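You operate a simulated robot arm through the tools that you are given. There is no shell and no other tool. Be economical: measure what you need, move in short steps, check, and stop when the job is done.

The job below is to be done with a simulated two-armed robot. You get a single attempt, and the scene is never put back.

TASK
Turn the crimper dial to 23. Take the white cup and put it on the top of the large crate. Take the red hose stub on the top of the red cart and put it away on the shelf of the red cart. Fetch the brown regulator carton from the top of the steel table and stand it on the shelf under the steel table. Put the short carton on the right wall shelf top. Take the brown element carton from the top of the workbench and leave it on the top of the steel table. Shut the lower drawer of the green cabinet. Shut the upper drawer of the green cabinet. Do these in any order. Set down upright: white cup, brown regulator carton, short carton, brown element carton.

It is judged by the outcome, as a careful person would: the job done as asked, and still so three seconds after it is handed in. It fails if anything else is knocked over, pushed out of place, dropped, spilled or broken.

THE ROBOT
Two 7-joint arms with two-finger parallel grippers on one trunk, on a base that drives. Base frame: it is fixed to the floor where the robot stands at the start and does not move with it; the origin is under the middle of the robot, x ahead of it, y to its left, z up; the surface under the hand at the start is at about z = 0.85. Lengths are in m, angles in rad, forces in N, time in s.
The left shoulder is at the start at [0.062, 0.196, 1.204], the right one opposite. With the tool pointing down near the work surface each hand reaches from about 0.22 to 0.7 m from the robot's upright axis, wherever it stands, measured 20 degrees to its own side. Places, roughly: brown element carton [0.75, 1, 1]; brown regulator carton [1.25, 0.25, 1]; crimper dial [0.6, -0.1, 0.9]; lower drawer of the green cabinet [1.3, -5.8, 0.6]; red hose stub [1, -1, 0.75]; right wall shelf top [1, 2.6, 0.8]; shelf of the red cart [0.8, -0.9, 0.2]; shelf under the steel table [1.3, 0.1, 0.3]; short carton (7x6x9 cm) [0.9, 0.7, 0.9]; top of the large crate [0.6, -2.1, 0.6]; top of the steel table [1.3, 0.1, 0.8]; upper drawer of the green cabinet [1.3, -5.8, 0.8]; white cup (10x6x8 cm) [1, -0.8, 0.8]. Payload 1.57 kg a hand.
The TCP of each hand is the grasp point between the finger pads, 0.03 m short of the fingertips. In the tool frame z runs along the fingers and y along their closing line. The gripper opens to 0.11 m. The fingers are 0.024 m wide and 0.012 m thick; the gripper's body (0.048 by 0.112 m) begins 0.078 m behind the TCP.
Orientation is told as [roll, pitch, yaw] about the base's x, y, z axes, in that order, counted from this pose: with the fingers straight down and closing along the base's y, the tool's x points along the base's -x, its y along +y and its z along -z.

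THE INTERFACE
- The arms move only by the tool apply_moves. It takes "left_deltas", "right_deltas" or both (then of equal length, played together; a hand with none holds still); each is one flat list of numbers, 7 for each row, row after row: the finger opening in cm, from 0 to 11, then the shift along the tool's x, y, z in cm, then the turn, a rotation vector about the tool's x, y, z in rad. In form: [fingers, tx, ty, tz, rx, ry, rz, fingers, tx, ty, tz, rx, ry, rz, ...]. A call has 1 to 10 rows; each row is the pose to reach, as a shift and turn from the pose commanded when the call began, along the tool's axes at that moment. Each row takes 0.2 s and may step no farther than 0.05 m and 0.15 rad from the row before; otherwise, or with a gripper value out of range, the whole call is refused. Where a pose cannot be reached the arm comes as near as it can. A force on the tool above 40 N (or 10 N above the force at the start of the call, whichever is more), or a blocked arm, ends the call early, and 0.2 s more pass. The fingers move at their own pace (about 0.072 m/s each) and stop on an object; they squeeze with about 25 N. The grip force told is the motor's: it shows also when the fingers shut on nothing. Time passes only in rows, and 0.2 s behind the last, so rows that repeat a pose let the fingers close. It gives the time, the measured TCP pose, the force on the tool (base axes), the opening and the grip force at its end, in the units of the frame above (readings bear some noise), with the torque about the TCP (base axes, N m) and any sound that the robot's microphone picked up.
- Cameras (640 x 400 px; columns grow to the right, rows downward): "scene" is now at [0.1029, -0.0246, 1.7816]; the picture's right is [-0.31, -0.95, -0.00], its down [-0.78, 0.26, -0.56] and it looks along [0.54, -0.18, -0.83] (base axes); focal length 270 px, centre (320, 200). "left" rides on the left gripper at [0.07, -0.016, -0.141] in its tool frame; the picture's right is [0.23, 0.97, 0.00], its down [-0.85, 0.20, -0.48] and it looks along [-0.47, 0.11, 0.88] (tool axes); focal length 222 px, centre (320, 200). "right" rides on the right gripper at [0.07, 0.016, -0.141] in its tool frame; the picture's right is [-0.23, 0.97, 0.00], its down [-0.85, -0.20, -0.48] and it looks along [-0.47, -0.11, 0.88] (tool axes); focal length 222 px, centre (320, 200). There is no depth. A picture from a camera that has moved, and an enlarged one, comes with that camera's place and axes in the base frame and with its lens.
- capture(camera): a new picture of that camera. The clock stands still meanwhile.
- lift_body(by): slides the trunk up (or, below 0, down) by that many m; the arms and the scene camera ride with it, the base frame stays. It gives what a move gives, with no picture.
- drive_base(legs): drives the robot by 1 to 6 legs, each [ahead, left, turn to the left] in m, m and rad, along the robot's own axes; the way and the turn of a leg run together, so that a leg with both is an arc; at most 1.5 m and 3.142 rad a leg. The arms and the cameras ride along, it lands a little off, and it stops where it bumps. It gives what a move gives.
- turn_head(pan, tilt): turns the head with the scene camera to pan (to the left, within 1.501 rad either way) and tilt (down, from -0.506 to 1.204), counted from straight ahead of the robot. It gives what a move gives.
- enlarge(camera, box): a new picture of the part [left, top, right, bottom] of that camera's present view, enlarged. The clock stands still meanwhile.
- sign_off(): hands the job in; it is judged then, once.

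Work in short steps. Places have to be worked out from the pictures, the camera data and where the tool is seen: move nearer, look again, correct. Check each grasp and each placing, and mend what went wrong. You have 196 turns and 192 pictures in all, those below and enlarged ones among them. Open the grippers and draw the arms clear of the work before you hand the job in, unless the task says otherwise.

The tools are called after "Call:" by a JSON object that holds its "op" and its "data". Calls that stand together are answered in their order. apply_moves: Moves the arms, as the interface text tells. Its arguments: {"type":"object","properties":{"left_deltas":{"type":"array"},"right_deltas":{"type":"array"}},"required":[]} The other tools are called the same way: lift_body (by) slides the trunk up or down; drive_base (legs) drives the base; turn_head (pan, tilt) turns the head that bears the scene camera; capture (camera) takes a picture; enlarge (camera, box) takes an enlarged picture of a part of a camera's view; sign_off () hands the job in.

At the start:

```text
t: 0.0
left_tool_pos: [0.4425, 0.0879, 1.2072]
left_tool_rot: [-0.001, 0.001, 0.001]
left_ft_force: [1.1, -0.8, -0.6]
left_wrist_torque: [0.02, 0.04, -0.01]
left_width: 0.1099
left_grip_force: 0.1
right_tool_pos: [0.3538, -0.279, 1.2571]
right_tool_rot: [0.0, 0.002, 0.0]
right_ft_force: [-0.1, 1.0, -0.2]
right_wrist_torque: [0.02, -0.01, -0.03]
right_width: 0.11
right_grip_force: 0.1
trunk travel left (down, up): [-0.8, 0.19]
robot x, y, heading: [-0.0018, -0.0001, -0.008]
head pan, tilt: [-0.318, 0.97]
```

scene: 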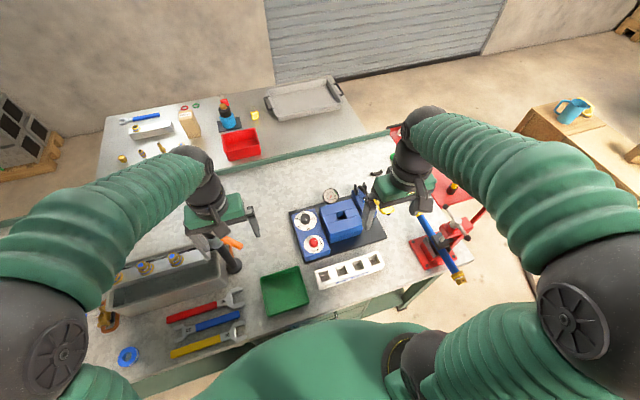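
right: 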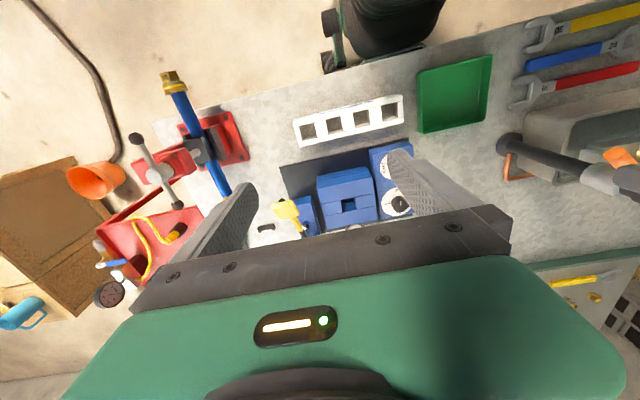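
left: 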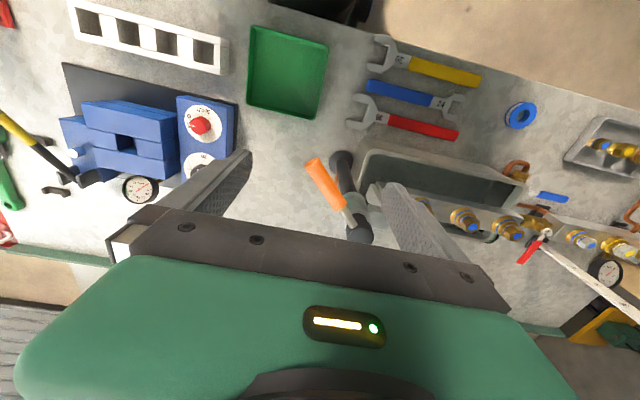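

The dial panel is visible near the middle of the bench. First I enlarge the dials, then look around with the head.

Call:
{"op": "enlarge", "data": {"camera": "scene", "box": [270, 180, 400, 270]}}

Call:
{"op": "enlarge", "data": {"camera": "left", "box": [60, 60, 260, 210]}}

Call:
{"op": "turn_head", "data": {"pan": 0.75, "tilt": 0.6}}

Call:
{"op": "capture", "data": {"camera": "scene"}}

Call:
{"op": "turn_head", "data": {"pan": -0.75, "tilt": 0.6}}

Call:
{"op": "capture", "data": {"camera": "scene"}}

Call:
{"op": "turn_head", "data": {"pan": 0.0, "tilt": 0.6}}

Call:
{"op": "capture", "data": {"camera": "scene"}}

```text
4.44 times, centred on (335, 225) of scene
camera zoom: at [0.1029, -0.0246, 1.7816], right [-0.31, -0.95, 0.0], down [-0.78, 0.26, -0.56], along [0.54, -0.18, -0.83], focal length 1202 px, centre (253, 89)
```

zoom: 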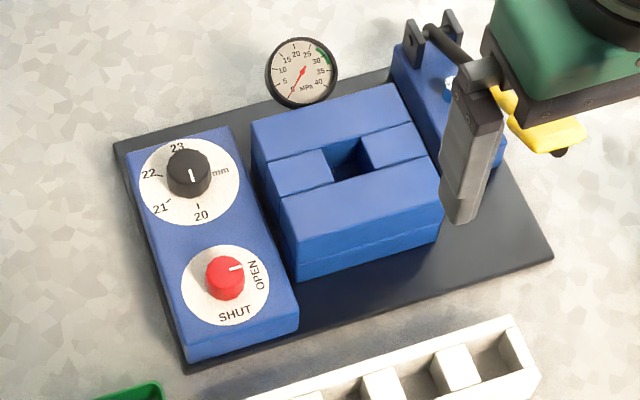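

```text
2.67 times, centred on (160, 135) of left
camera zoom: at [0.3719, 0.0715, 1.3485], right [-0.23, 0.97, 0.0], down [0.86, 0.2, 0.48], along [0.47, 0.11, -0.88], focal length 592 px, centre (747, 373)
```

zoom: 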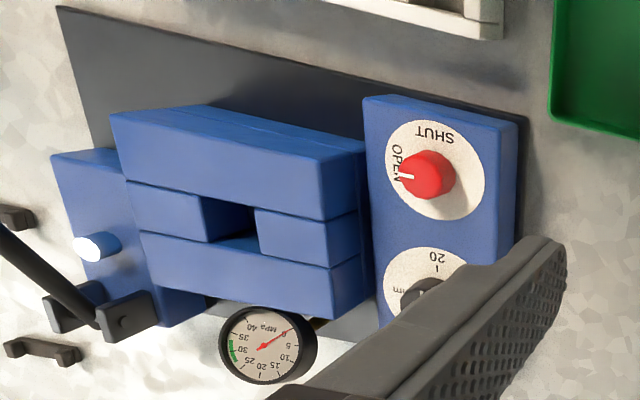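

```text
t: 1.3
left_tool_pos: [0.4417, 0.0875, 1.2075]
left_tool_rot: [-0.001, 0.001, 0.0]
left_ft_force: [0.0, 0.4, -0.6]
left_wrist_torque: [0.0, 0.01, 0.0]
left_width: 0.11
left_grip_force: 0.1
right_tool_pos: [0.3541, -0.2786, 1.2562]
right_tool_rot: [0.0, -0.001, -0.001]
right_ft_force: [0.1, -0.6, -0.2]
right_wrist_torque: [0.0, 0.05, -0.02]
right_width: 0.1099
right_grip_force: 0.1
trunk travel left (down, up): [-0.8, 0.19]
robot x, y, heading: [-0.0027, 0.0015, -0.001]
head pan, tilt: [0.75, 0.6]
```

```text
186 pictures are left
camera scene: at [0.0999, 0.0581, 1.8115], right [0.68, -0.73, 0.0], down [-0.41, -0.38, -0.82], along [0.6, 0.56, -0.57], focal length 270 px, centre (320, 200)
```

scene: 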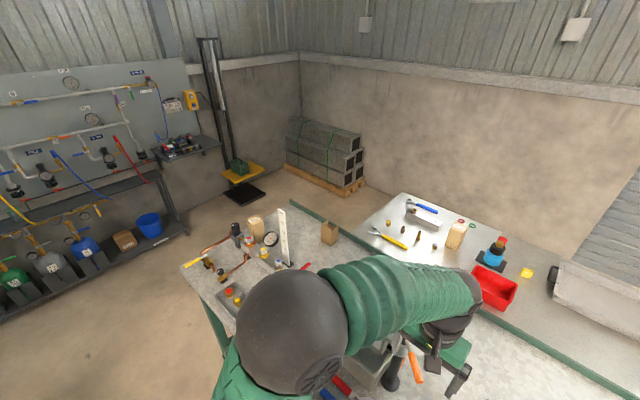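

```text
t: 2.9
left_tool_pos: [0.4415, 0.0876, 1.2075]
left_tool_rot: [0.0, 0.002, -0.001]
left_ft_force: [0.0, -0.2, 0.5]
left_wrist_torque: [0.0, -0.04, 0.01]
left_width: 0.1101
left_grip_force: 0.0
right_tool_pos: [0.354, -0.2783, 1.2573]
right_tool_rot: [0.0, -0.001, 0.001]
right_ft_force: [-0.6, -1.4, 0.2]
right_wrist_torque: [0.02, 0.01, -0.02]
right_width: 0.1098
right_grip_force: 0.0
trunk travel left (down, up): [-0.8, 0.19]
robot x, y, heading: [-0.0003, 0.0012, 0.002]
head pan, tilt: [-0.75, 0.6]
```

```text
185 pictures are left
camera scene: at [0.0997, -0.0626, 1.8115], right [-0.68, -0.73, 0.0], down [-0.41, 0.39, -0.82], along [0.6, -0.56, -0.57], focal length 270 px, centre (320, 200)
```

scene: 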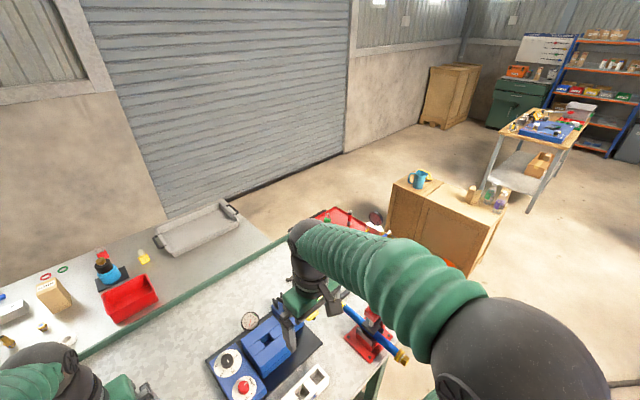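

```text
t: 4.0
left_tool_pos: [0.4418, 0.0872, 1.2073]
left_tool_rot: [-0.001, -0.001, 0.0]
left_ft_force: [-0.2, 0.5, 0.1]
left_wrist_torque: [-0.01, 0.0, -0.02]
left_width: 0.1098
left_grip_force: 0.0
right_tool_pos: [0.3536, -0.2786, 1.257]
right_tool_rot: [0.0, 0.0, -0.001]
right_ft_force: [0.6, -0.2, 0.1]
right_wrist_torque: [-0.01, 0.02, -0.03]
right_width: 0.1098
right_grip_force: 0.1
trunk travel left (down, up): [-0.8, 0.19]
robot x, y, heading: [-0.0008, -0.0005, 0.002]
head pan, tilt: [0.0, 0.6]
```

```text
184 pictures are left
camera scene: at [0.1234, -0.0023, 1.8115], right [0.0, -1.0, 0.0], down [-0.57, 0.0, -0.82], along [0.82, 0.0, -0.57], focal length 270 px, centre (320, 200)
```

scene: 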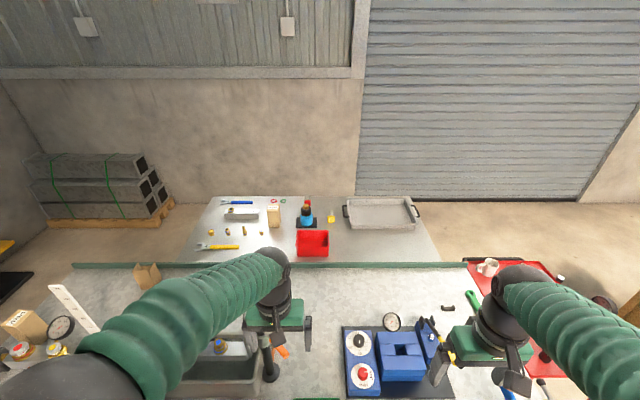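

The dial is near (0.60, -0.135). I bring the right hand above it to look closely, its arm passing well above the bench.

Call:
{"op": "apply_moves", "data": {"right_deltas": [11, -3.5, 2, 1, 0, 0, 0, 11, -7, 4, 2, 0, 0, 0, 11, -10.5, 6, 3, 0, 0, 0, 11, -14, 8, 4, 0, 0, 0, 11, -17.5, 10, 5, 0, 0, 0, 11, -21, 12.2, 6, 0, 0, 0, 11, -24.6, 14.4, 7, 0, 0, 0]}}

Call:
{"op": "capture", "data": {"camera": "right"}}

Call:
{"op": "turn_head", "data": {"pan": -0.2, "tilt": 0.95}}

Call:
{"op": "capture", "data": {"camera": "scene"}}

```text
t: 5.6
left_tool_pos: [0.4439, 0.0892, 1.2053]
left_tool_rot: [-0.001, 0.003, -0.001]
left_ft_force: [0.4, 0.3, 0.5]
left_wrist_torque: [-0.02, 0.01, -0.04]
left_width: 0.11
left_grip_force: 0.1
right_tool_pos: [0.6012, -0.1329, 1.186]
right_tool_rot: [-0.001, 0.002, 0.001]
right_ft_force: [0.8, -0.2, -0.1]
right_wrist_torque: [0.0, -0.02, -0.02]
right_width: 0.11
right_grip_force: 0.0
trunk travel left (down, up): [-0.8, 0.19]
robot x, y, heading: [0.0014, 0.0011, 0.002]
head pan, tilt: [0.0, 0.6]
```

```text
183 pictures are left
camera right: at [0.5316, -0.1176, 1.3266], right [0.23, 0.97, 0.0], down [0.86, -0.2, 0.48], along [0.46, -0.11, -0.88], focal length 222 px, centre (320, 200)
```

right: 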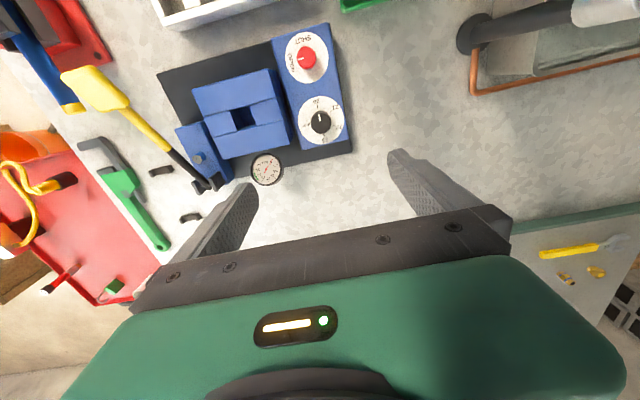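

```text
t: 6.4
left_tool_pos: [0.4406, 0.0869, 1.2066]
left_tool_rot: [0.0, -0.001, 0.002]
left_ft_force: [0.0, -0.1, 0.0]
left_wrist_torque: [0.03, 0.01, -0.01]
left_width: 0.1101
left_grip_force: 0.0
right_tool_pos: [0.6007, -0.1332, 1.1877]
right_tool_rot: [0.0, -0.001, 0.0]
right_ft_force: [-0.1, 0.7, 0.2]
right_wrist_torque: [0.01, 0.01, 0.0]
right_width: 0.1102
right_grip_force: 0.1
trunk travel left (down, up): [-0.8, 0.19]
robot x, y, heading: [0.0022, -0.0009, -0.002]
head pan, tilt: [-0.201, 0.949]
```

```text
182 pictures are left
camera scene: at [0.1083, -0.0157, 1.7831], right [-0.2, -0.98, 0.0], down [-0.8, 0.16, -0.58], along [0.57, -0.12, -0.81], focal length 270 px, centre (320, 200)
```

scene: 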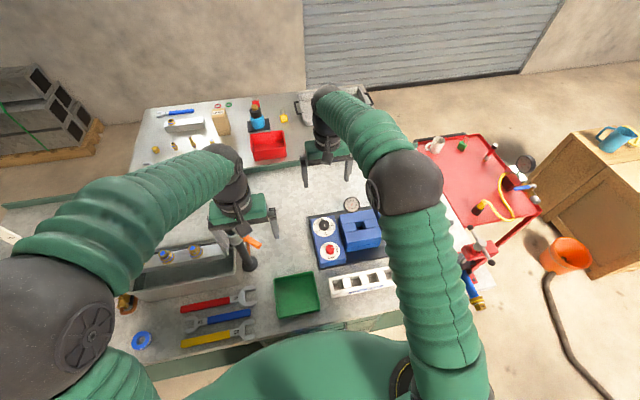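

Zoom into the dial from both cameras.

Call:
{"op": "enlarge", "data": {"camera": "right", "box": [280, 80, 360, 160]}}

Call:
{"op": "enlarge", "data": {"camera": "scene", "box": [295, 190, 395, 280]}}

```text
5.00 times, centred on (320, 120) of right
camera zoom: at [0.5292, -0.1189, 1.3277], right [0.23, 0.97, 0.0], down [0.86, -0.2, 0.48], along [0.47, -0.11, -0.88], focal length 1111 px, centre (320, 600)
```

zoom: 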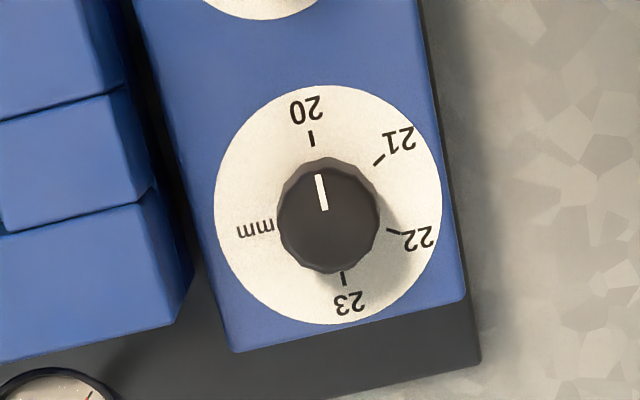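

```text
4.44 times, centred on (345, 235) of scene
camera zoom: at [0.1083, -0.0157, 1.7831], right [-0.2, -0.98, 0.0], down [-0.8, 0.16, -0.58], along [0.57, -0.12, -0.81], focal length 1202 px, centre (209, 44)
```

zoom: 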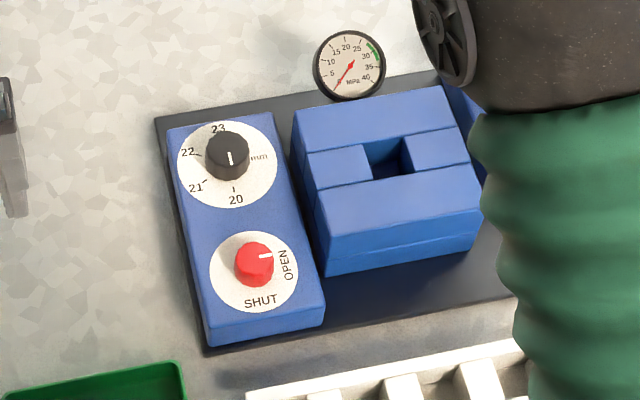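

The pointer is at 20; 23 is half a turn clockwise seen from above (positive about tool z). I pre-rotate the right hand by -1.5 over the dial centre (0.594, -0.1325) with fingers at 5.5 cm.

Call:
{"op": "apply_moves", "data": {"right_deltas": [5.5, 0.1, 0, 0, 0, 0, -0.15, 5.5, 0.2, 0, 0, 0, 0, -0.3, 5.5, 0.3, 0, 0, 0, 0, -0.45, 5.5, 0.4, 0, 0, 0, 0, -0.6, 5.5, 0.5, 0, 0, 0, 0, -0.75, 5.5, 0.6, 0, 2, 0, 0, -0.9, 5.5, 0.7, 0, 4, 0, 0, -1.05, 5.5, 0.7, 0, 6, 0, 0, -1.2, 5.5, 0.7, 0, 8, 0, 0, -1.35, 5.5, 0.7, 0, 10, 0, 0, -1.5]}}

Call:
{"op": "capture", "data": {"camera": "right"}}

Call:
{"op": "enlarge", "data": {"camera": "scene", "box": [270, 150, 430, 270]}}

```text
t: 8.6
left_tool_pos: [0.4424, 0.0879, 1.2065]
left_tool_rot: [0.0, 0.003, 0.001]
left_ft_force: [-0.2, 0.4, 0.2]
left_wrist_torque: [0.02, 0.02, -0.03]
left_width: 0.11
left_grip_force: 0.0
right_tool_pos: [0.5934, -0.1338, 1.0854]
right_tool_rot: [0.0, -0.001, 1.503]
right_ft_force: [0.0, 0.3, 0.4]
right_wrist_torque: [-0.01, -0.02, 0.03]
right_width: 0.0552
right_grip_force: 0.0
trunk travel left (down, up): [-0.8, 0.19]
robot x, y, heading: [-0.0005, 0.0055, 0.002]
head pan, tilt: [-0.201, 0.949]
```

```text
179 pictures are left
camera right: at [0.5714, -0.2036, 1.2261], right [-0.96, 0.29, 0.0], down [0.26, 0.84, 0.48], along [0.14, 0.46, -0.88], focal length 222 px, centre (320, 200)
```

right: 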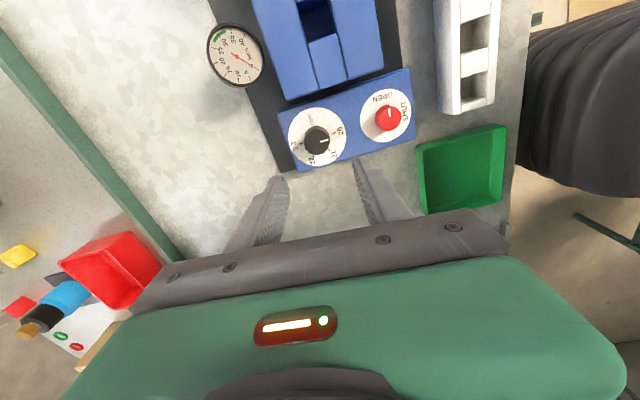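

```text
3.33 times, centred on (350, 210) of scene
camera zoom: at [0.1089, -0.0164, 1.783], right [-0.2, -0.98, 0.0], down [-0.8, 0.16, -0.58], along [0.57, -0.12, -0.81], focal length 902 px, centre (220, 167)
```

zoom: 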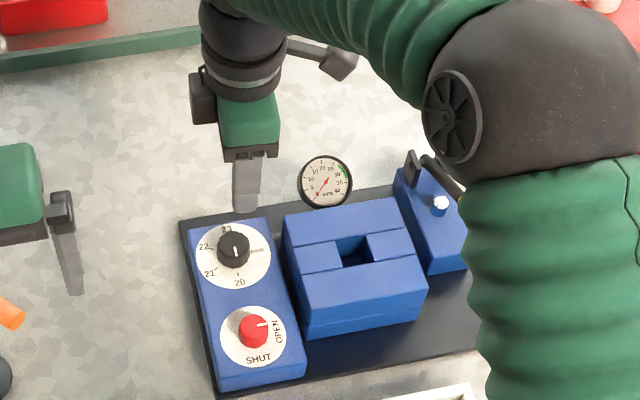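

Dial centre confirmed near (0.595, -0.134). Descend to TCP z≈0.953.

Call:
{"op": "apply_moves", "data": {"right_deltas": [5.5, 0, 0, 4, 0, 0, 0, 5.5, 0, 0, 8, 0, 0, 0, 5.5, 0, 0, 11, 0, 0, 0, 5.5, 0, 0, 12.5, 0, 0, 0, 5.5, 0, 0, 13.2, 0, 0, 0]}}

Call:
{"op": "capture", "data": {"camera": "right"}}

Call:
{"op": "enlarge", "data": {"camera": "scene", "box": [290, 180, 370, 260]}}

```text
t: 9.8
left_tool_pos: [0.4402, 0.0876, 1.2079]
left_tool_rot: [0.0, -0.001, 0.001]
left_ft_force: [-0.3, 0.7, 0.2]
left_wrist_torque: [0.0, -0.02, 0.0]
left_width: 0.1102
left_grip_force: 0.0
right_tool_pos: [0.5921, -0.133, 0.9548]
right_tool_rot: [0.002, 0.0, 1.498]
right_ft_force: [-0.2, 0.3, -0.8]
right_wrist_torque: [0.01, 0.03, 0.01]
right_width: 0.0549
right_grip_force: 0.0
trunk travel left (down, up): [-0.8, 0.19]
robot x, y, heading: [0.0031, -0.0013, 0.005]
head pan, tilt: [-0.201, 0.949]
```

```text
177 pictures are left
camera right: at [0.5708, -0.2033, 1.0943], right [-0.96, 0.3, 0.0], down [0.26, 0.84, 0.48], along [0.14, 0.46, -0.88], focal length 222 px, centre (320, 200)
```

right: 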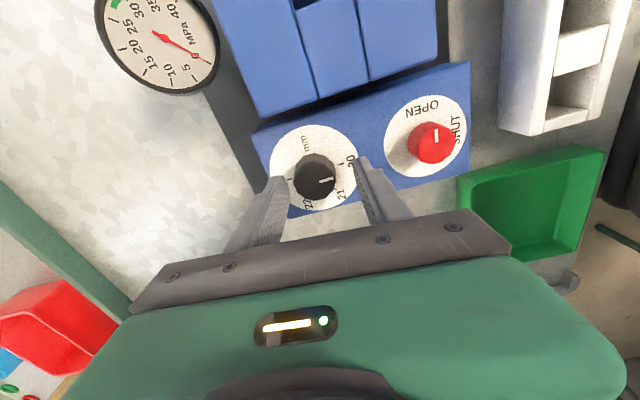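

```text
5.00 times, centred on (330, 220) of scene
camera zoom: at [0.1088, -0.0161, 1.783], right [-0.2, -0.98, 0.0], down [-0.8, 0.16, -0.58], along [0.57, -0.12, -0.81], focal length 1353 px, centre (270, 100)
```

zoom: 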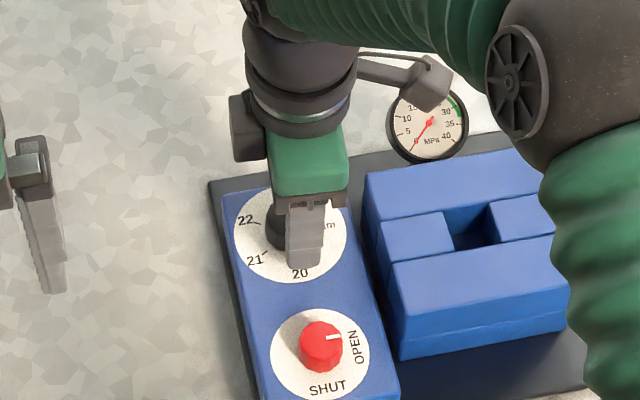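

In the hand camera the knob sits right between the fingertips. Close on it.

Call:
{"op": "apply_moves", "data": {"right_deltas": [3, 0, 0, 0, 0, 0, 0, 2, 0, 0, 0, 0, 0, 0, 2, 0, 0, 0, 0, 0, 0, 2, 0, 0, 0, 0, 0, 0]}}

Call:
{"op": "capture", "data": {"camera": "right"}}

```text
t: 10.8
left_tool_pos: [0.4439, 0.0883, 1.2049]
left_tool_rot: [-0.001, 0.003, 0.0]
left_ft_force: [-0.3, 0.3, 0.7]
left_wrist_torque: [0.0, 0.01, -0.02]
left_width: 0.1101
left_grip_force: 0.1
right_tool_pos: [0.5992, -0.1345, 0.9543]
right_tool_rot: [-0.004, -0.003, 1.501]
right_ft_force: [25.0, -1.7, 4.4]
right_wrist_torque: [-0.24, -0.71, -0.09]
right_width: 0.0356
right_grip_force: 42.8
trunk travel left (down, up): [-0.8, 0.19]
robot x, y, heading: [0.0004, 0.0002, 0.002]
head pan, tilt: [-0.201, 0.949]
```

```text
175 pictures are left
camera right: at [0.5753, -0.2039, 1.0945], right [-0.96, 0.3, 0.0], down [0.26, 0.84, 0.48], along [0.15, 0.46, -0.88], focal length 222 px, centre (320, 200)
```

right: 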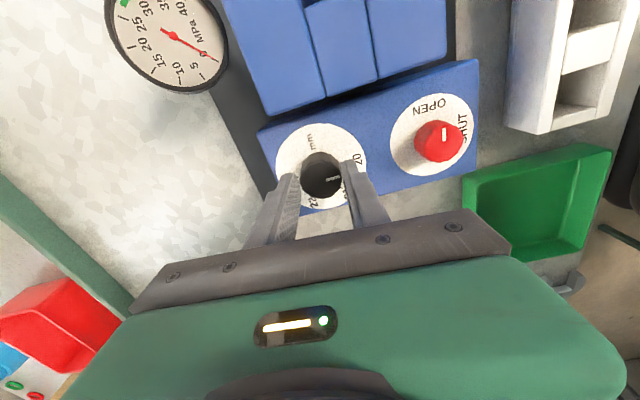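

Gripped at 3.6 cm; the knob pulled the hand 6 mm in +x, so I recenter by that and begin turning clockwise.

Call:
{"op": "apply_moves", "data": {"right_deltas": [2, 0, -0.6, 0, 0, 0, 0, 2, 0, -0.6, 0, 0, 0, 0.15, 2, 0, -0.6, 0, 0, 0, 0.3, 2, 0, -0.6, 0, 0, 0, 0.45, 2, 0, -0.6, 0, 0, 0, 0.6, 2, 0, -0.6, 0, 0, 0, 0.75, 2, 0, -0.6, 0, 0, 0, 0.9, 2, 0, -0.6, 0, 0, 0, 1.05, 2, 0, -0.6, 0, 0, 0, 1.2, 2, 0, -0.6, 0, 0, 0, 1.35]}}

Call:
{"op": "enlarge", "data": {"camera": "right", "box": [220, 80, 460, 230]}}

```text
t: 13.0
left_tool_pos: [0.4404, 0.0908, 1.2083]
left_tool_rot: [0.0, -0.001, 0.001]
left_ft_force: [0.0, 0.8, -0.3]
left_wrist_torque: [0.01, 0.01, 0.0]
left_width: 0.1099
left_grip_force: 0.1
right_tool_pos: [0.595, -0.1315, 0.9547]
right_tool_rot: [0.0, 0.005, 0.147]
right_ft_force: [-14.7, 8.1, -4.7]
right_wrist_torque: [0.6, 0.19, 0.05]
right_width: 0.0357
right_grip_force: 42.2
trunk travel left (down, up): [-0.8, 0.19]
robot x, y, heading: [0.0013, -0.0036, -0.0]
head pan, tilt: [-0.201, 0.949]
```

```text
2.67 times, centred on (340, 155) of right
camera zoom: at [0.5237, -0.1265, 1.0951], right [0.08, 1.0, 0.0], down [0.88, -0.07, 0.47], along [0.47, -0.04, -0.88], focal length 592 px, centre (267, 320)
```

zoom: 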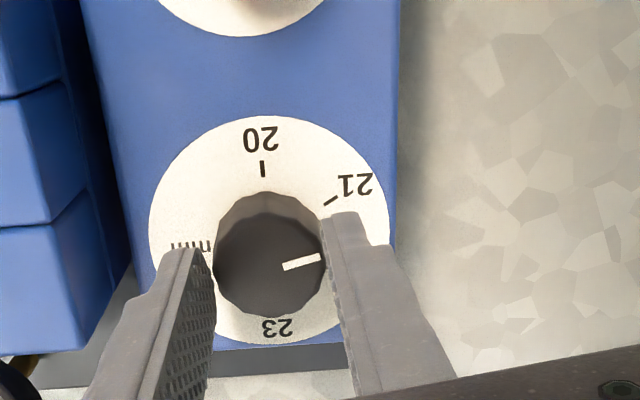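

Turning well. Continue another 1.5 rad with a slight recentering.

Call:
{"op": "apply_moves", "data": {"right_deltas": [2, 0.27, 0.2, 0, 0, 0, 0.15, 2, 0.27, 0.2, 0, 0, 0, 0.3, 2, 0.27, 0.2, 0, 0, 0, 0.45, 2, 0.27, 0.2, 0, 0, 0, 0.6, 2, 0.27, 0.2, 0, 0, 0, 0.75, 2, 0.27, 0.2, 0, 0, 0, 0.9, 2, 0.27, 0.2, 0, 0, 0, 1.05, 2, 0.27, 0.2, 0, 0, 0, 1.2, 2, 0.27, 0.2, 0, 0, 0, 1.35, 2, 0.27, 0.2, 0, 0, 0, 1.5]}}

Call:
{"op": "enlarge", "data": {"camera": "right", "box": [220, 80, 460, 230]}}

Call:
{"op": "enlarge", "data": {"camera": "scene", "box": [290, 180, 370, 260]}}

```text
t: 15.2
left_tool_pos: [0.4413, 0.0932, 1.2068]
left_tool_rot: [-0.003, 0.002, -0.001]
left_ft_force: [0.6, 0.7, 0.5]
left_wrist_torque: [-0.01, -0.02, -0.01]
left_width: 0.1101
left_grip_force: 0.1
right_tool_pos: [0.5991, -0.1272, 0.9547]
right_tool_rot: [0.001, 0.0, -1.353]
right_ft_force: [-1.9, 19.1, -11.5]
right_wrist_torque: [0.9, -0.11, 0.01]
right_width: 0.0354
right_grip_force: 42.5
trunk travel left (down, up): [-0.8, 0.19]
robot x, y, heading: [-0.0012, -0.0008, -0.001]
head pan, tilt: [-0.201, 0.949]
```

```text
2.67 times, centred on (340, 155) of right
camera zoom: at [0.5975, -0.0572, 1.095], right [1.0, -0.01, 0.0], down [-0.01, -0.88, 0.48], along [0.0, -0.48, -0.88], focal length 592 px, centre (267, 320)
```

zoom: 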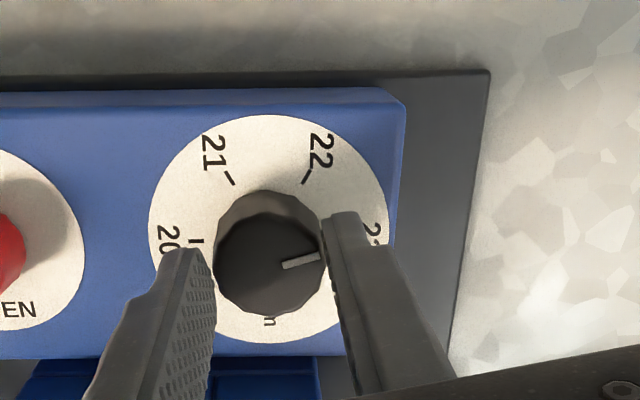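

```text
5.00 times, centred on (330, 220) of scene
camera zoom: at [0.1107, -0.0074, 1.7829], right [-0.2, -0.98, 0.01], down [-0.8, 0.16, -0.58], along [0.57, -0.12, -0.81], focal length 1353 px, centre (270, 100)
```

zoom: 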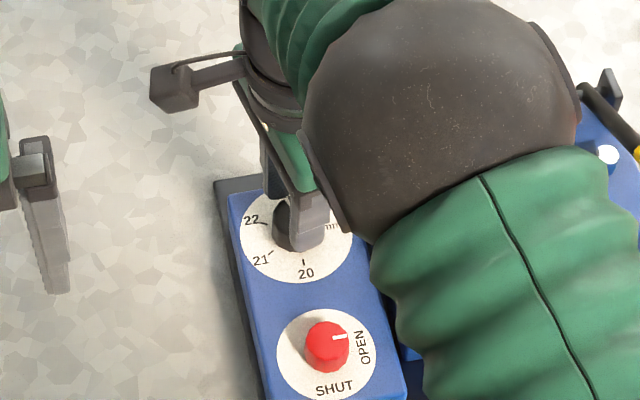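

2.85 rad done; by my geometry about 0.23 rad remain. I turn that, then release and check.

Call:
{"op": "apply_moves", "data": {"right_deltas": [2, 0.35, 0.1, 0, 0, 0, 0.12, 2, 0.35, 0.1, 0, 0, 0, 0.23, 2, 0.35, 0.1, 0, 0, 0, 0.23, 5.5, 0.35, 0.1, 0, 0, 0, 0.23, 5.5, 0.35, 0.1, 0, 0, 0, 0.23, 5.5, 0.35, 0.1, -4, 0, 0, 0.23, 5.5, 0.35, 0.1, -8, 0, 0, 0.23]}}

Call:
{"op": "enlarge", "data": {"camera": "right", "box": [240, 80, 400, 180]}}

```text
t: 16.8
left_tool_pos: [0.4396, 0.0893, 1.2083]
left_tool_rot: [0.0, -0.004, 0.001]
left_ft_force: [0.3, -1.2, -0.5]
left_wrist_torque: [-0.02, -0.02, 0.02]
left_width: 0.1099
left_grip_force: 0.0
right_tool_pos: [0.5925, -0.127, 1.0364]
right_tool_rot: [0.001, -0.002, -1.579]
right_ft_force: [0.6, 0.0, -0.2]
right_wrist_torque: [0.01, -0.02, 0.01]
right_width: 0.0549
right_grip_force: 0.1
trunk travel left (down, up): [-0.8, 0.19]
robot x, y, heading: [0.0005, 0.0027, -0.008]
head pan, tilt: [-0.201, 0.949]
```

```text
4.00 times, centred on (320, 130) of right
camera zoom: at [0.6097, -0.0586, 1.1763], right [0.97, -0.24, 0.0], down [-0.21, -0.85, 0.48], along [-0.11, -0.47, -0.88], focal length 888 px, centre (320, 480)
```

zoom: 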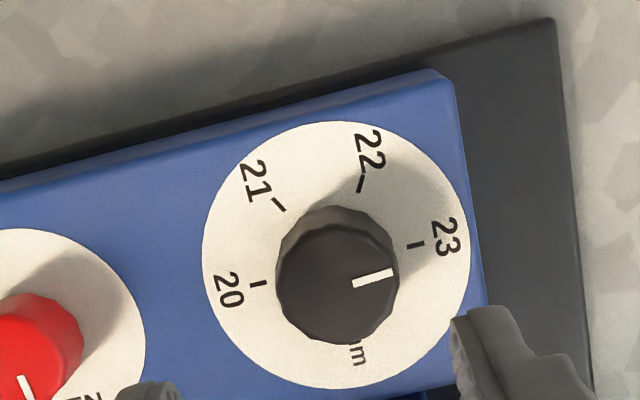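

The pointer is ~0.07 rad short of the 23 tick. Regrasp with centering correction and turn 0.075 more.

Call:
{"op": "apply_moves", "data": {"right_deltas": [5.5, -0.3, 0.5, 4, 0, 0, 0, 5.5, -0.3, 0.5, 8.1, 0, 0, 0, 2, -0.3, 0.5, 8.1, 0, 0, 0, 2, -0.3, 0.5, 8.1, 0, 0, 0, 2, -0.3, 0.5, 8.1, 0, 0, 0.077, 2, -0.3, 0.5, 8.1, 0, 0, 0.077, 5.5, -0.3, 0.5, 8.1, 0, 0, 0.077, 5.5, -0.3, 0.5, 8.1, 0, 0, 0.077, 5.5, -0.3, 0.5, 4, 0, 0, 0.077, 5.5, -0.3, 0.5, 0, 0, 0, 0.077]}}

Call:
{"op": "enlarge", "data": {"camera": "right", "box": [240, 80, 400, 180]}}

```text
t: 19.0
left_tool_pos: [0.4406, 0.0885, 1.2065]
left_tool_rot: [0.0, 0.001, -0.001]
left_ft_force: [-0.7, 0.0, -0.5]
left_wrist_torque: [0.02, -0.02, 0.0]
left_width: 0.1099
left_grip_force: 0.1
right_tool_pos: [0.5971, -0.1315, 1.0327]
right_tool_rot: [0.0, -0.001, -1.658]
right_ft_force: [-0.2, -1.2, 0.5]
right_wrist_torque: [-0.01, -0.03, 0.02]
right_width: 0.0551
right_grip_force: 0.1
trunk travel left (down, up): [-0.8, 0.19]
robot x, y, heading: [0.0012, -0.0031, 0.001]
head pan, tilt: [-0.201, 0.949]
```

```text
4.00 times, centred on (320, 130) of right
camera zoom: at [0.6189, -0.0654, 1.1737], right [0.95, -0.31, 0.0], down [-0.27, -0.83, 0.48], along [-0.15, -0.46, -0.88], focal length 888 px, centre (320, 480)
```

zoom: 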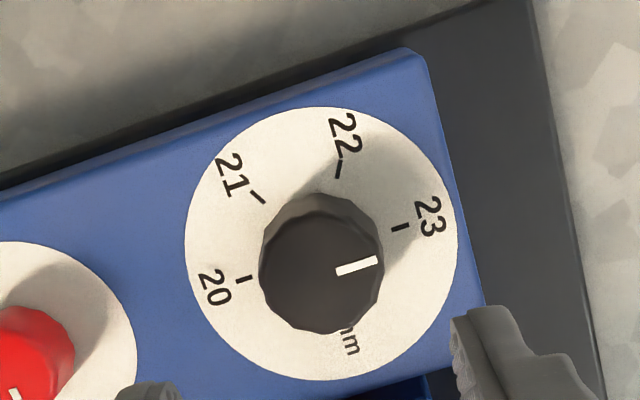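

The pointer now lines up with 23. I retract the right hand up, undo its rotation, and fold toward the body.

Call:
{"op": "apply_moves", "data": {"right_deltas": [5.5, 0, 0, -5, 0, 0, -0.1, 5.5, 0, 0, -10, 0, 0, -0.2, 5.5, 0, 0, -15, 0, 0, -0.35, 5.5, 0, 0, -17, 0, 0, -0.5, 5.5, 0, 0, -19, 0, 0, -0.65, 5.5, 0, 0, -20, 0, 0, -0.8, 5.5, 0, 0, -20, 0, 0, -0.95, 5.5, 0, 0, -20, 0, 0, -1.1, 5.5, 0, 0, -20, 0, 0, -1.25, 5.5, 0, 0, -20, 0, 0, -1.4]}}

Call:
{"op": "apply_moves", "data": {"right_deltas": [6, 4, -2, 0, 0, 0, -0.15, 6, 8, -4, 0, 0, 0, -0.25, 6, 12, -6, 0, 0, 0, -0.25, 6, 16, -8, 0, 0, 0, -0.25, 6, 20, -10, 0, 0, 0, -0.25, 6, 24, -11, 0, 0, 0, -0.25], "left_deltas": [11, 1.5, 1.5, -1, 0, 0, 0, 11, 3, 3, -2, 0, 0, 0, 11, 4.5, 4.5, -3, 0, 0, 0, 11, 6, 6, -4, 0, 0, 0, 11, 7.5, 7.5, -4, 0, 0, 0, 11, 9, 9, -4, 0, 0, 0]}}

Call:
{"op": "turn_head", "data": {"pan": -0.9, "tilt": 0.9}}

Call:
{"op": "capture", "data": {"camera": "scene"}}

```text
t: 21.2
left_tool_pos: [0.441, 0.0877, 1.2072]
left_tool_rot: [0.001, 0.0, -0.001]
left_ft_force: [1.0, 0.5, -1.0]
left_wrist_torque: [0.0, 0.0, 0.0]
left_width: 0.1101
left_grip_force: 0.0
right_tool_pos: [0.6021, -0.1321, 1.2345]
right_tool_rot: [0.001, 0.0, -0.254]
right_ft_force: [-0.2, -0.7, 0.3]
right_wrist_torque: [0.01, 0.06, 0.02]
right_width: 0.0552
right_grip_force: 0.1
trunk travel left (down, up): [-0.8, 0.19]
robot x, y, heading: [-0.0014, -0.0023, 0.001]
head pan, tilt: [-0.201, 0.949]
```

```text
t: 22.6
left_tool_pos: [0.3477, 0.1791, 1.2461]
left_tool_rot: [-0.001, -0.001, 0.0]
left_ft_force: [-0.8, 0.1, 0.0]
left_wrist_torque: [0.01, -0.04, 0.01]
left_width: 0.1102
left_grip_force: 0.1
right_tool_pos: [0.3358, -0.1775, 1.2372]
right_tool_rot: [0.0, -0.003, -0.007]
right_ft_force: [-0.7, 0.3, -0.8]
right_wrist_torque: [-0.02, -0.02, -0.02]
right_width: 0.06
right_grip_force: 0.0
trunk travel left (down, up): [-0.8, 0.19]
robot x, y, heading: [-0.0041, 0.0004, 0.008]
head pan, tilt: [-0.201, 0.949]
```

```text
t: 23.7
left_tool_pos: [0.3518, 0.1792, 1.2461]
left_tool_rot: [-0.002, 0.003, 0.0]
left_ft_force: [0.6, -0.8, 0.5]
left_wrist_torque: [0.0, 0.0, -0.01]
left_width: 0.1099
left_grip_force: 0.1
right_tool_pos: [0.34, -0.1776, 1.236]
right_tool_rot: [0.0, 0.001, -0.007]
right_ft_force: [-0.8, -0.9, -1.0]
right_wrist_torque: [0.01, -0.03, -0.01]
right_width: 0.0599
right_grip_force: 0.0
trunk travel left (down, up): [-0.8, 0.19]
robot x, y, heading: [-0.0011, 0.0007, -0.002]
head pan, tilt: [-0.901, 0.901]
```

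```text
169 pictures are left
camera scene: at [0.082, -0.0603, 1.7868], right [-0.78, -0.62, 0.0], down [-0.49, 0.61, -0.62], along [0.38, -0.49, -0.78], focal length 270 px, centre (320, 200)
```

scene: 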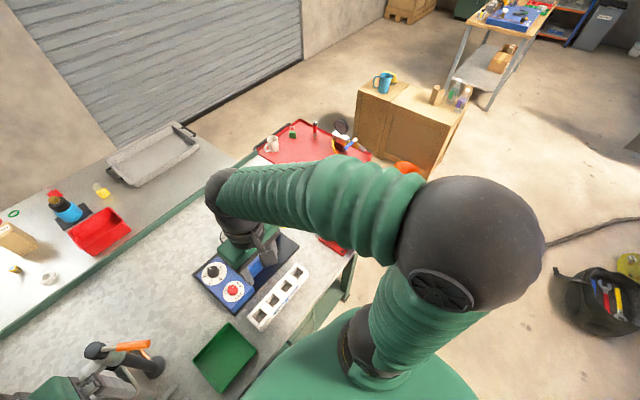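

I back off from the bench and slide right for a view of the red cart and crate.

Call:
{"op": "drive_base", "data": {"legs": [[-0.3, 0, 0], [0, -0.85, 0]]}}

Call:
{"op": "turn_head", "data": {"pan": 0.0, "tilt": 0.75}}

Call:
{"op": "capture", "data": {"camera": "scene"}}

Call:
{"op": "turn_head", "data": {"pan": -0.9, "tilt": 0.85}}

Call:
{"op": "capture", "data": {"camera": "scene"}}

```text
t: 29.9
left_tool_pos: [0.0529, -0.6836, 1.2461]
left_tool_rot: [-0.004, -0.002, -0.004]
left_ft_force: [0.3, 1.1, 0.1]
left_wrist_torque: [-0.03, -0.03, 0.0]
left_width: 0.11
left_grip_force: 0.1
right_tool_pos: [0.0419, -1.0423, 1.2378]
right_tool_rot: [-0.003, 0.0, -0.013]
right_ft_force: [0.0, 0.8, 0.7]
right_wrist_torque: [-0.05, 0.0, 0.02]
right_width: 0.0599
right_grip_force: 0.2
trunk travel left (down, up): [-0.8, 0.19]
robot x, y, heading: [-0.3009, -0.8645, -0.005]
head pan, tilt: [-0.901, 0.901]
```

```text
t: 31.1
left_tool_pos: [0.0527, -0.6883, 1.2459]
left_tool_rot: [-0.001, 0.001, -0.004]
left_ft_force: [0.9, -0.7, -0.1]
left_wrist_torque: [0.02, 0.03, -0.02]
left_width: 0.11
left_grip_force: 0.0
right_tool_pos: [0.0404, -1.0446, 1.2378]
right_tool_rot: [0.001, 0.0, -0.011]
right_ft_force: [0.0, 0.4, -0.2]
right_wrist_torque: [-0.02, 0.03, 0.02]
right_width: 0.06
right_grip_force: 0.1
trunk travel left (down, up): [-0.8, 0.19]
robot x, y, heading: [-0.3007, -0.8664, -0.003]
head pan, tilt: [0.0, 0.75]
```

```text
168 pictures are left
camera scene: at [-0.1817, -0.8672, 1.7987], right [0.0, -1.0, 0.0], down [-0.68, 0.0, -0.73], along [0.73, 0.0, -0.68], focal length 270 px, centre (320, 200)
```

scene: 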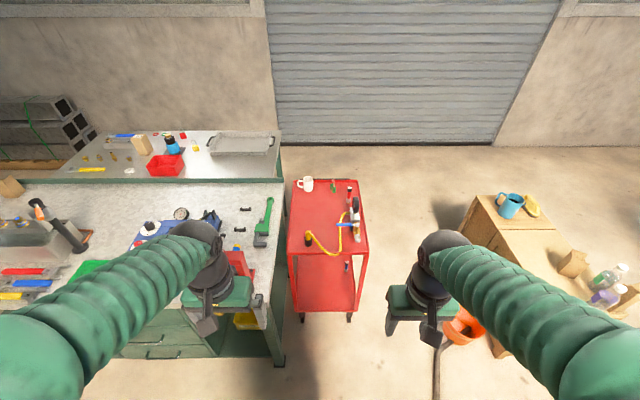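

```text
t: 32.3
left_tool_pos: [0.0541, -0.6877, 1.2456]
left_tool_rot: [-0.001, 0.001, -0.003]
left_ft_force: [-0.6, 1.3, -1.0]
left_wrist_torque: [0.0, 0.02, 0.01]
left_width: 0.1098
left_grip_force: 0.1
right_tool_pos: [0.0412, -1.0454, 1.2367]
right_tool_rot: [0.0, 0.0, -0.012]
right_ft_force: [0.3, 0.4, 0.0]
right_wrist_torque: [0.0, 0.0, 0.01]
right_width: 0.0599
right_grip_force: 0.1
trunk travel left (down, up): [-0.8, 0.19]
robot x, y, heading: [-0.2953, -0.8638, -0.003]
head pan, tilt: [-0.901, 0.85]
```

```text
167 pictures are left
camera scene: at [-0.2162, -0.9283, 1.7907], right [-0.79, -0.62, 0.0], down [-0.47, 0.59, -0.66], along [0.41, -0.52, -0.75], focal length 270 px, centre (320, 200)
```

scene: 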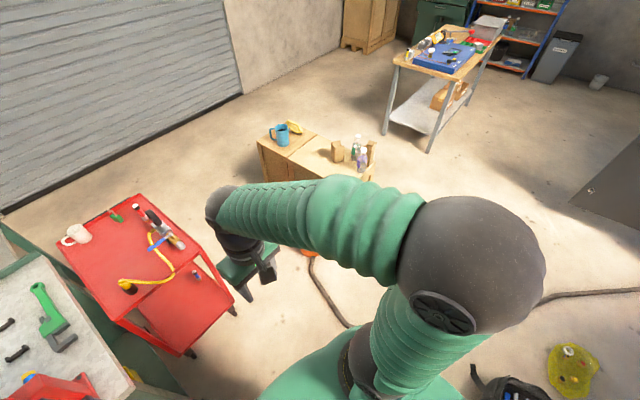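

Zoom in on the cart top to identify the red hose stub and cup.

Call:
{"op": "turn_head", "data": {"pan": 0.0, "tilt": 0.75}}

Call:
{"op": "enlarge", "data": {"camera": "scene", "box": [270, 165, 390, 325]}}

Call:
{"op": "enlarge", "data": {"camera": "scene", "box": [420, 170, 640, 360]}}

```text
t: 33.5
left_tool_pos: [0.0539, -0.6894, 1.2471]
left_tool_rot: [0.0, 0.0, -0.003]
left_ft_force: [-0.2, -0.3, 0.4]
left_wrist_torque: [0.0, -0.02, -0.02]
left_width: 0.1098
left_grip_force: 0.0
right_tool_pos: [0.0409, -1.0447, 1.2367]
right_tool_rot: [0.0, 0.001, -0.012]
right_ft_force: [0.4, 0.0, -0.1]
right_wrist_torque: [0.02, -0.02, 0.01]
right_width: 0.0602
right_grip_force: 0.0
trunk travel left (down, up): [-0.8, 0.19]
robot x, y, heading: [-0.2976, -0.8671, -0.005]
head pan, tilt: [0.0, 0.75]
```

```text
2.50 times, centred on (330, 245) of scene
camera zoom: at [-0.1817, -0.8672, 1.7987], right [0.0, -1.0, 0.0], down [-0.68, 0.0, -0.73], along [0.73, 0.0, -0.68], focal length 676 px, centre (295, 88)
```

zoom: 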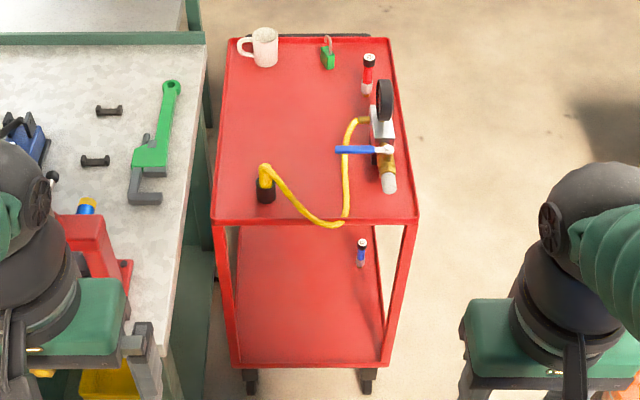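

```text
2.11 times, centred on (530, 265) of scene
camera zoom: at [-0.1817, -0.8672, 1.7987], right [0.0, -1.0, 0.0], down [-0.68, 0.0, -0.73], along [0.73, 0.0, -0.68], focal length 570 px, centre (-122, 63)
```

zoom: 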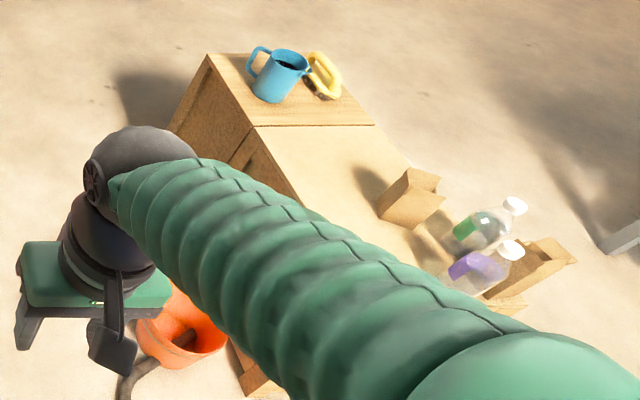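

From the front the cart is too deep to reach, so I'll do a loop: left end of the bench first, then behind the tables to the cart and crate, then the cabinet. Driving left.

Call:
{"op": "drive_base", "data": {"legs": [[-0.1, 0, 0], [0, 1.5, 0], [0, 1.0, 0]]}}

Call:
{"op": "turn_head", "data": {"pan": 0.0, "tilt": 0.75}}

Call:
{"op": "capture", "data": {"camera": "scene"}}

Call:
{"op": "turn_head", "data": {"pan": 0.8, "tilt": 0.6}}

Call:
{"op": "capture", "data": {"camera": "scene"}}

```text
t: 46.4
left_tool_pos: [-0.032, 1.7928, 1.2476]
left_tool_rot: [0.003, 0.001, -0.004]
left_ft_force: [0.1, -0.9, 0.2]
left_wrist_torque: [0.0, -0.02, 0.02]
left_width: 0.1099
left_grip_force: 0.1
right_tool_pos: [-0.0448, 1.4348, 1.2372]
right_tool_rot: [0.003, -0.001, -0.012]
right_ft_force: [-0.2, 0.1, 0.5]
right_wrist_torque: [0.04, -0.05, -0.01]
right_width: 0.0599
right_grip_force: 0.1
trunk travel left (down, up): [-0.8, 0.19]
robot x, y, heading: [-0.3852, 1.6205, -0.01]
head pan, tilt: [0.0, 0.75]
```

```text
t: 47.0
left_tool_pos: [-0.0307, 1.7953, 1.2468]
left_tool_rot: [0.002, -0.001, -0.002]
left_ft_force: [0.4, 0.5, -0.2]
left_wrist_torque: [-0.01, 0.01, 0.02]
left_width: 0.1099
left_grip_force: 0.0
right_tool_pos: [-0.0449, 1.437, 1.2375]
right_tool_rot: [0.0, 0.0, -0.011]
right_ft_force: [-0.2, -0.5, 0.3]
right_wrist_torque: [0.01, 0.01, -0.01]
right_width: 0.0601
right_grip_force: 0.1
trunk travel left (down, up): [-0.8, 0.19]
robot x, y, heading: [-0.3838, 1.6159, -0.002]
head pan, tilt: [0.0, 0.75]
```

```text
164 pictures are left
camera scene: at [-0.2672, 1.6156, 1.7987], right [0.0, -1.0, 0.0], down [-0.68, 0.0, -0.73], along [0.73, 0.0, -0.68], focal length 270 px, centre (320, 200)
```

scene: 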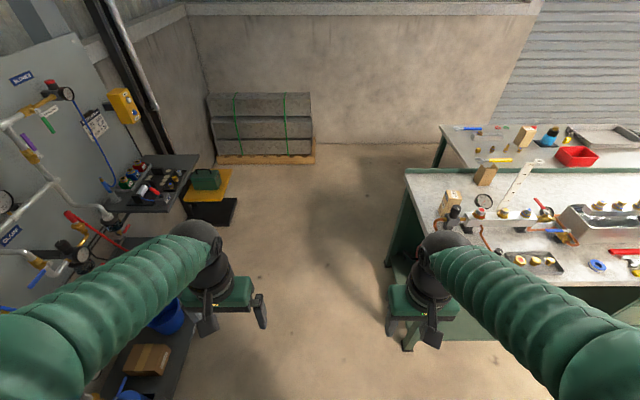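

```text
t: 48.1
left_tool_pos: [-0.0316, 1.7947, 1.2461]
left_tool_rot: [0.001, 0.001, -0.005]
left_ft_force: [0.5, 0.0, 0.1]
left_wrist_torque: [-0.03, -0.01, 0.01]
left_width: 0.11
left_grip_force: 0.1
right_tool_pos: [-0.0453, 1.4371, 1.2378]
right_tool_rot: [0.001, 0.0, -0.014]
right_ft_force: [-0.3, -0.3, 0.4]
right_wrist_torque: [0.03, 0.0, -0.01]
right_width: 0.0596
right_grip_force: 0.1
trunk travel left (down, up): [-0.8, 0.19]
robot x, y, heading: [-0.383, 1.6144, -0.001]
head pan, tilt: [0.799, 0.6]
```

```text
163 pictures are left
camera scene: at [-0.2881, 1.6785, 1.8116], right [0.71, -0.7, 0.0], down [-0.4, -0.4, -0.82], along [0.58, 0.59, -0.57], focal length 270 px, centre (320, 200)
```

scene: 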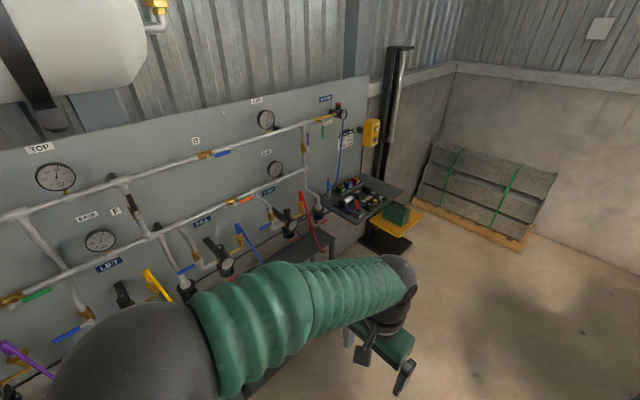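

The aisle is clear. Drive ahead to x≈1.3, then turn right to face the bench/table corner.

Call:
{"op": "drive_base", "data": {"legs": [[1.5, 0, 0], [0.2, 0, 0], [0, 0, -2.1]]}}

Call:
{"op": "turn_head", "data": {"pan": 0.0, "tilt": 0.75}}

Call:
{"op": "capture", "data": {"camera": "scene"}}

```text
t: 61.8
left_tool_pos: [1.2968, 1.2075, 1.246]
left_tool_rot: [0.001, 0.0, -2.117]
left_ft_force: [-0.5, 0.1, -0.5]
left_wrist_torque: [0.0, 0.01, -0.01]
left_width: 0.11
left_grip_force: 0.0
right_tool_pos: [0.9984, 1.4023, 1.237]
right_tool_rot: [0.001, 0.0, -2.126]
right_ft_force: [0.4, -0.4, -0.5]
right_wrist_torque: [0.0, 0.02, 0.02]
right_width: 0.06
right_grip_force: 0.0
trunk travel left (down, up): [-0.8, 0.19]
robot x, y, heading: [1.325, 1.5964, -2.12]
head pan, tilt: [0.799, 0.6]
```

```text
t: 63.0
left_tool_pos: [1.2966, 1.2076, 1.246]
left_tool_rot: [0.0, 0.0, -2.117]
left_ft_force: [0.2, 0.4, -0.1]
left_wrist_torque: [0.01, -0.03, 0.02]
left_width: 0.1101
left_grip_force: 0.0
right_tool_pos: [0.9982, 1.4023, 1.2376]
right_tool_rot: [0.001, -0.001, -2.126]
right_ft_force: [-0.4, -0.3, 0.5]
right_wrist_torque: [-0.01, -0.01, 0.0]
right_width: 0.0599
right_grip_force: 0.1
trunk travel left (down, up): [-0.8, 0.19]
robot x, y, heading: [1.328, 1.5994, -2.117]
head pan, tilt: [0.0, 0.75]
```

```text
162 pictures are left
camera scene: at [1.2694, 1.5008, 1.7987], right [-0.85, 0.52, 0.0], down [0.35, 0.58, -0.73], along [-0.38, -0.62, -0.68], focal length 270 px, centre (320, 200)
```

scene: 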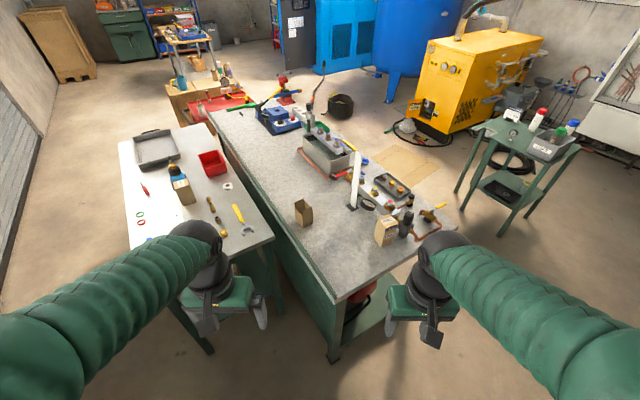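

Clear view: short carton ≈(0.887, 0.723), element carton ≈(0.653, 1.02). I move into the nook between the bench end and steel table to bring both within reach.

Call:
{"op": "drive_base", "data": {"legs": [[0, 0.224, 0], [0.3, 0, 0], [0, 0, -0.28]]}}

Call:
{"op": "turn_head", "data": {"pan": 0.0, "tilt": 0.85}}

Call:
{"op": "capture", "data": {"camera": "scene"}}

Call:
{"op": "capture", "data": {"camera": "left"}}

Call:
{"op": "capture", "data": {"camera": "right"}}

```text
t: 67.2
left_tool_pos: [1.229, 0.8568, 1.2447]
left_tool_rot: [-0.001, 0.001, -2.4]
left_ft_force: [0.6, -0.4, -0.2]
left_wrist_torque: [0.02, -0.01, 0.04]
left_width: 0.1102
left_grip_force: 0.1
right_tool_pos: [0.9945, 1.1272, 1.2368]
right_tool_rot: [-0.001, 0.003, -2.407]
right_ft_force: [-0.2, 0.1, 0.4]
right_wrist_torque: [0.03, 0.0, -0.02]
right_width: 0.0601
right_grip_force: 0.2
trunk travel left (down, up): [-0.8, 0.19]
robot x, y, heading: [1.3625, 1.2288, -2.401]
head pan, tilt: [0.0, 0.75]
```

```text
t: 67.9
left_tool_pos: [1.2259, 0.8589, 1.2464]
left_tool_rot: [0.0, 0.002, -2.397]
left_ft_force: [0.7, -0.3, 0.2]
left_wrist_torque: [0.02, 0.02, 0.01]
left_width: 0.1098
left_grip_force: 0.1
right_tool_pos: [0.9934, 1.1292, 1.2369]
right_tool_rot: [0.0, 0.0, -2.407]
right_ft_force: [-0.5, -0.4, -0.5]
right_wrist_torque: [0.03, -0.02, -0.01]
right_width: 0.0599
right_grip_force: 0.2
trunk travel left (down, up): [-0.8, 0.19]
robot x, y, heading: [1.3646, 1.2295, -2.4]
head pan, tilt: [0.0, 0.85]
```

```text
161 pictures are left
camera scene: at [1.286, 1.1524, 1.7906], right [-0.68, 0.74, 0.0], down [0.55, 0.51, -0.66], along [-0.49, -0.45, -0.75], focal length 270 px, centre (320, 200)
```

scene: 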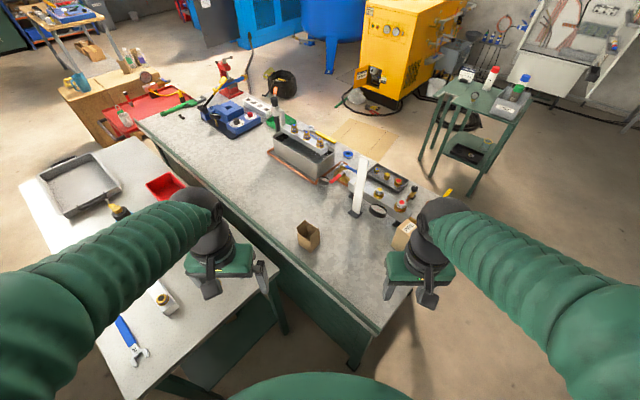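

```text
160 pictures are left
camera left: at [1.2668, 0.9179, 1.3877], right [0.83, -0.56, 0.0], down [-0.49, -0.73, 0.48], along [-0.27, -0.39, -0.88], focal length 222 px, centre (320, 200)
```

left: 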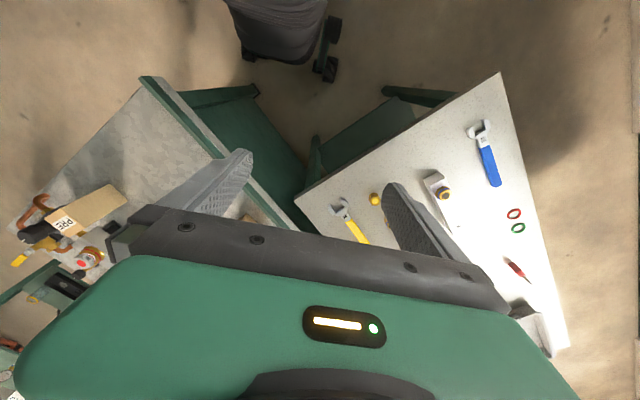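

```text
159 pictures are left
camera right: at [1.0556, 1.163, 1.3777], right [0.48, -0.88, 0.0], down [-0.77, -0.43, 0.48], along [-0.42, -0.23, -0.88], focal length 222 px, centre (320, 200)
```

right: 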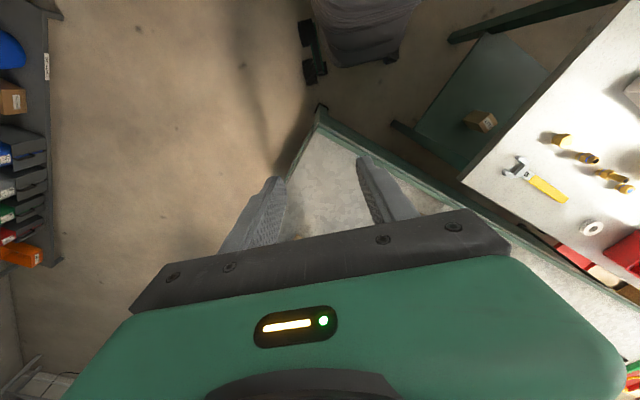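

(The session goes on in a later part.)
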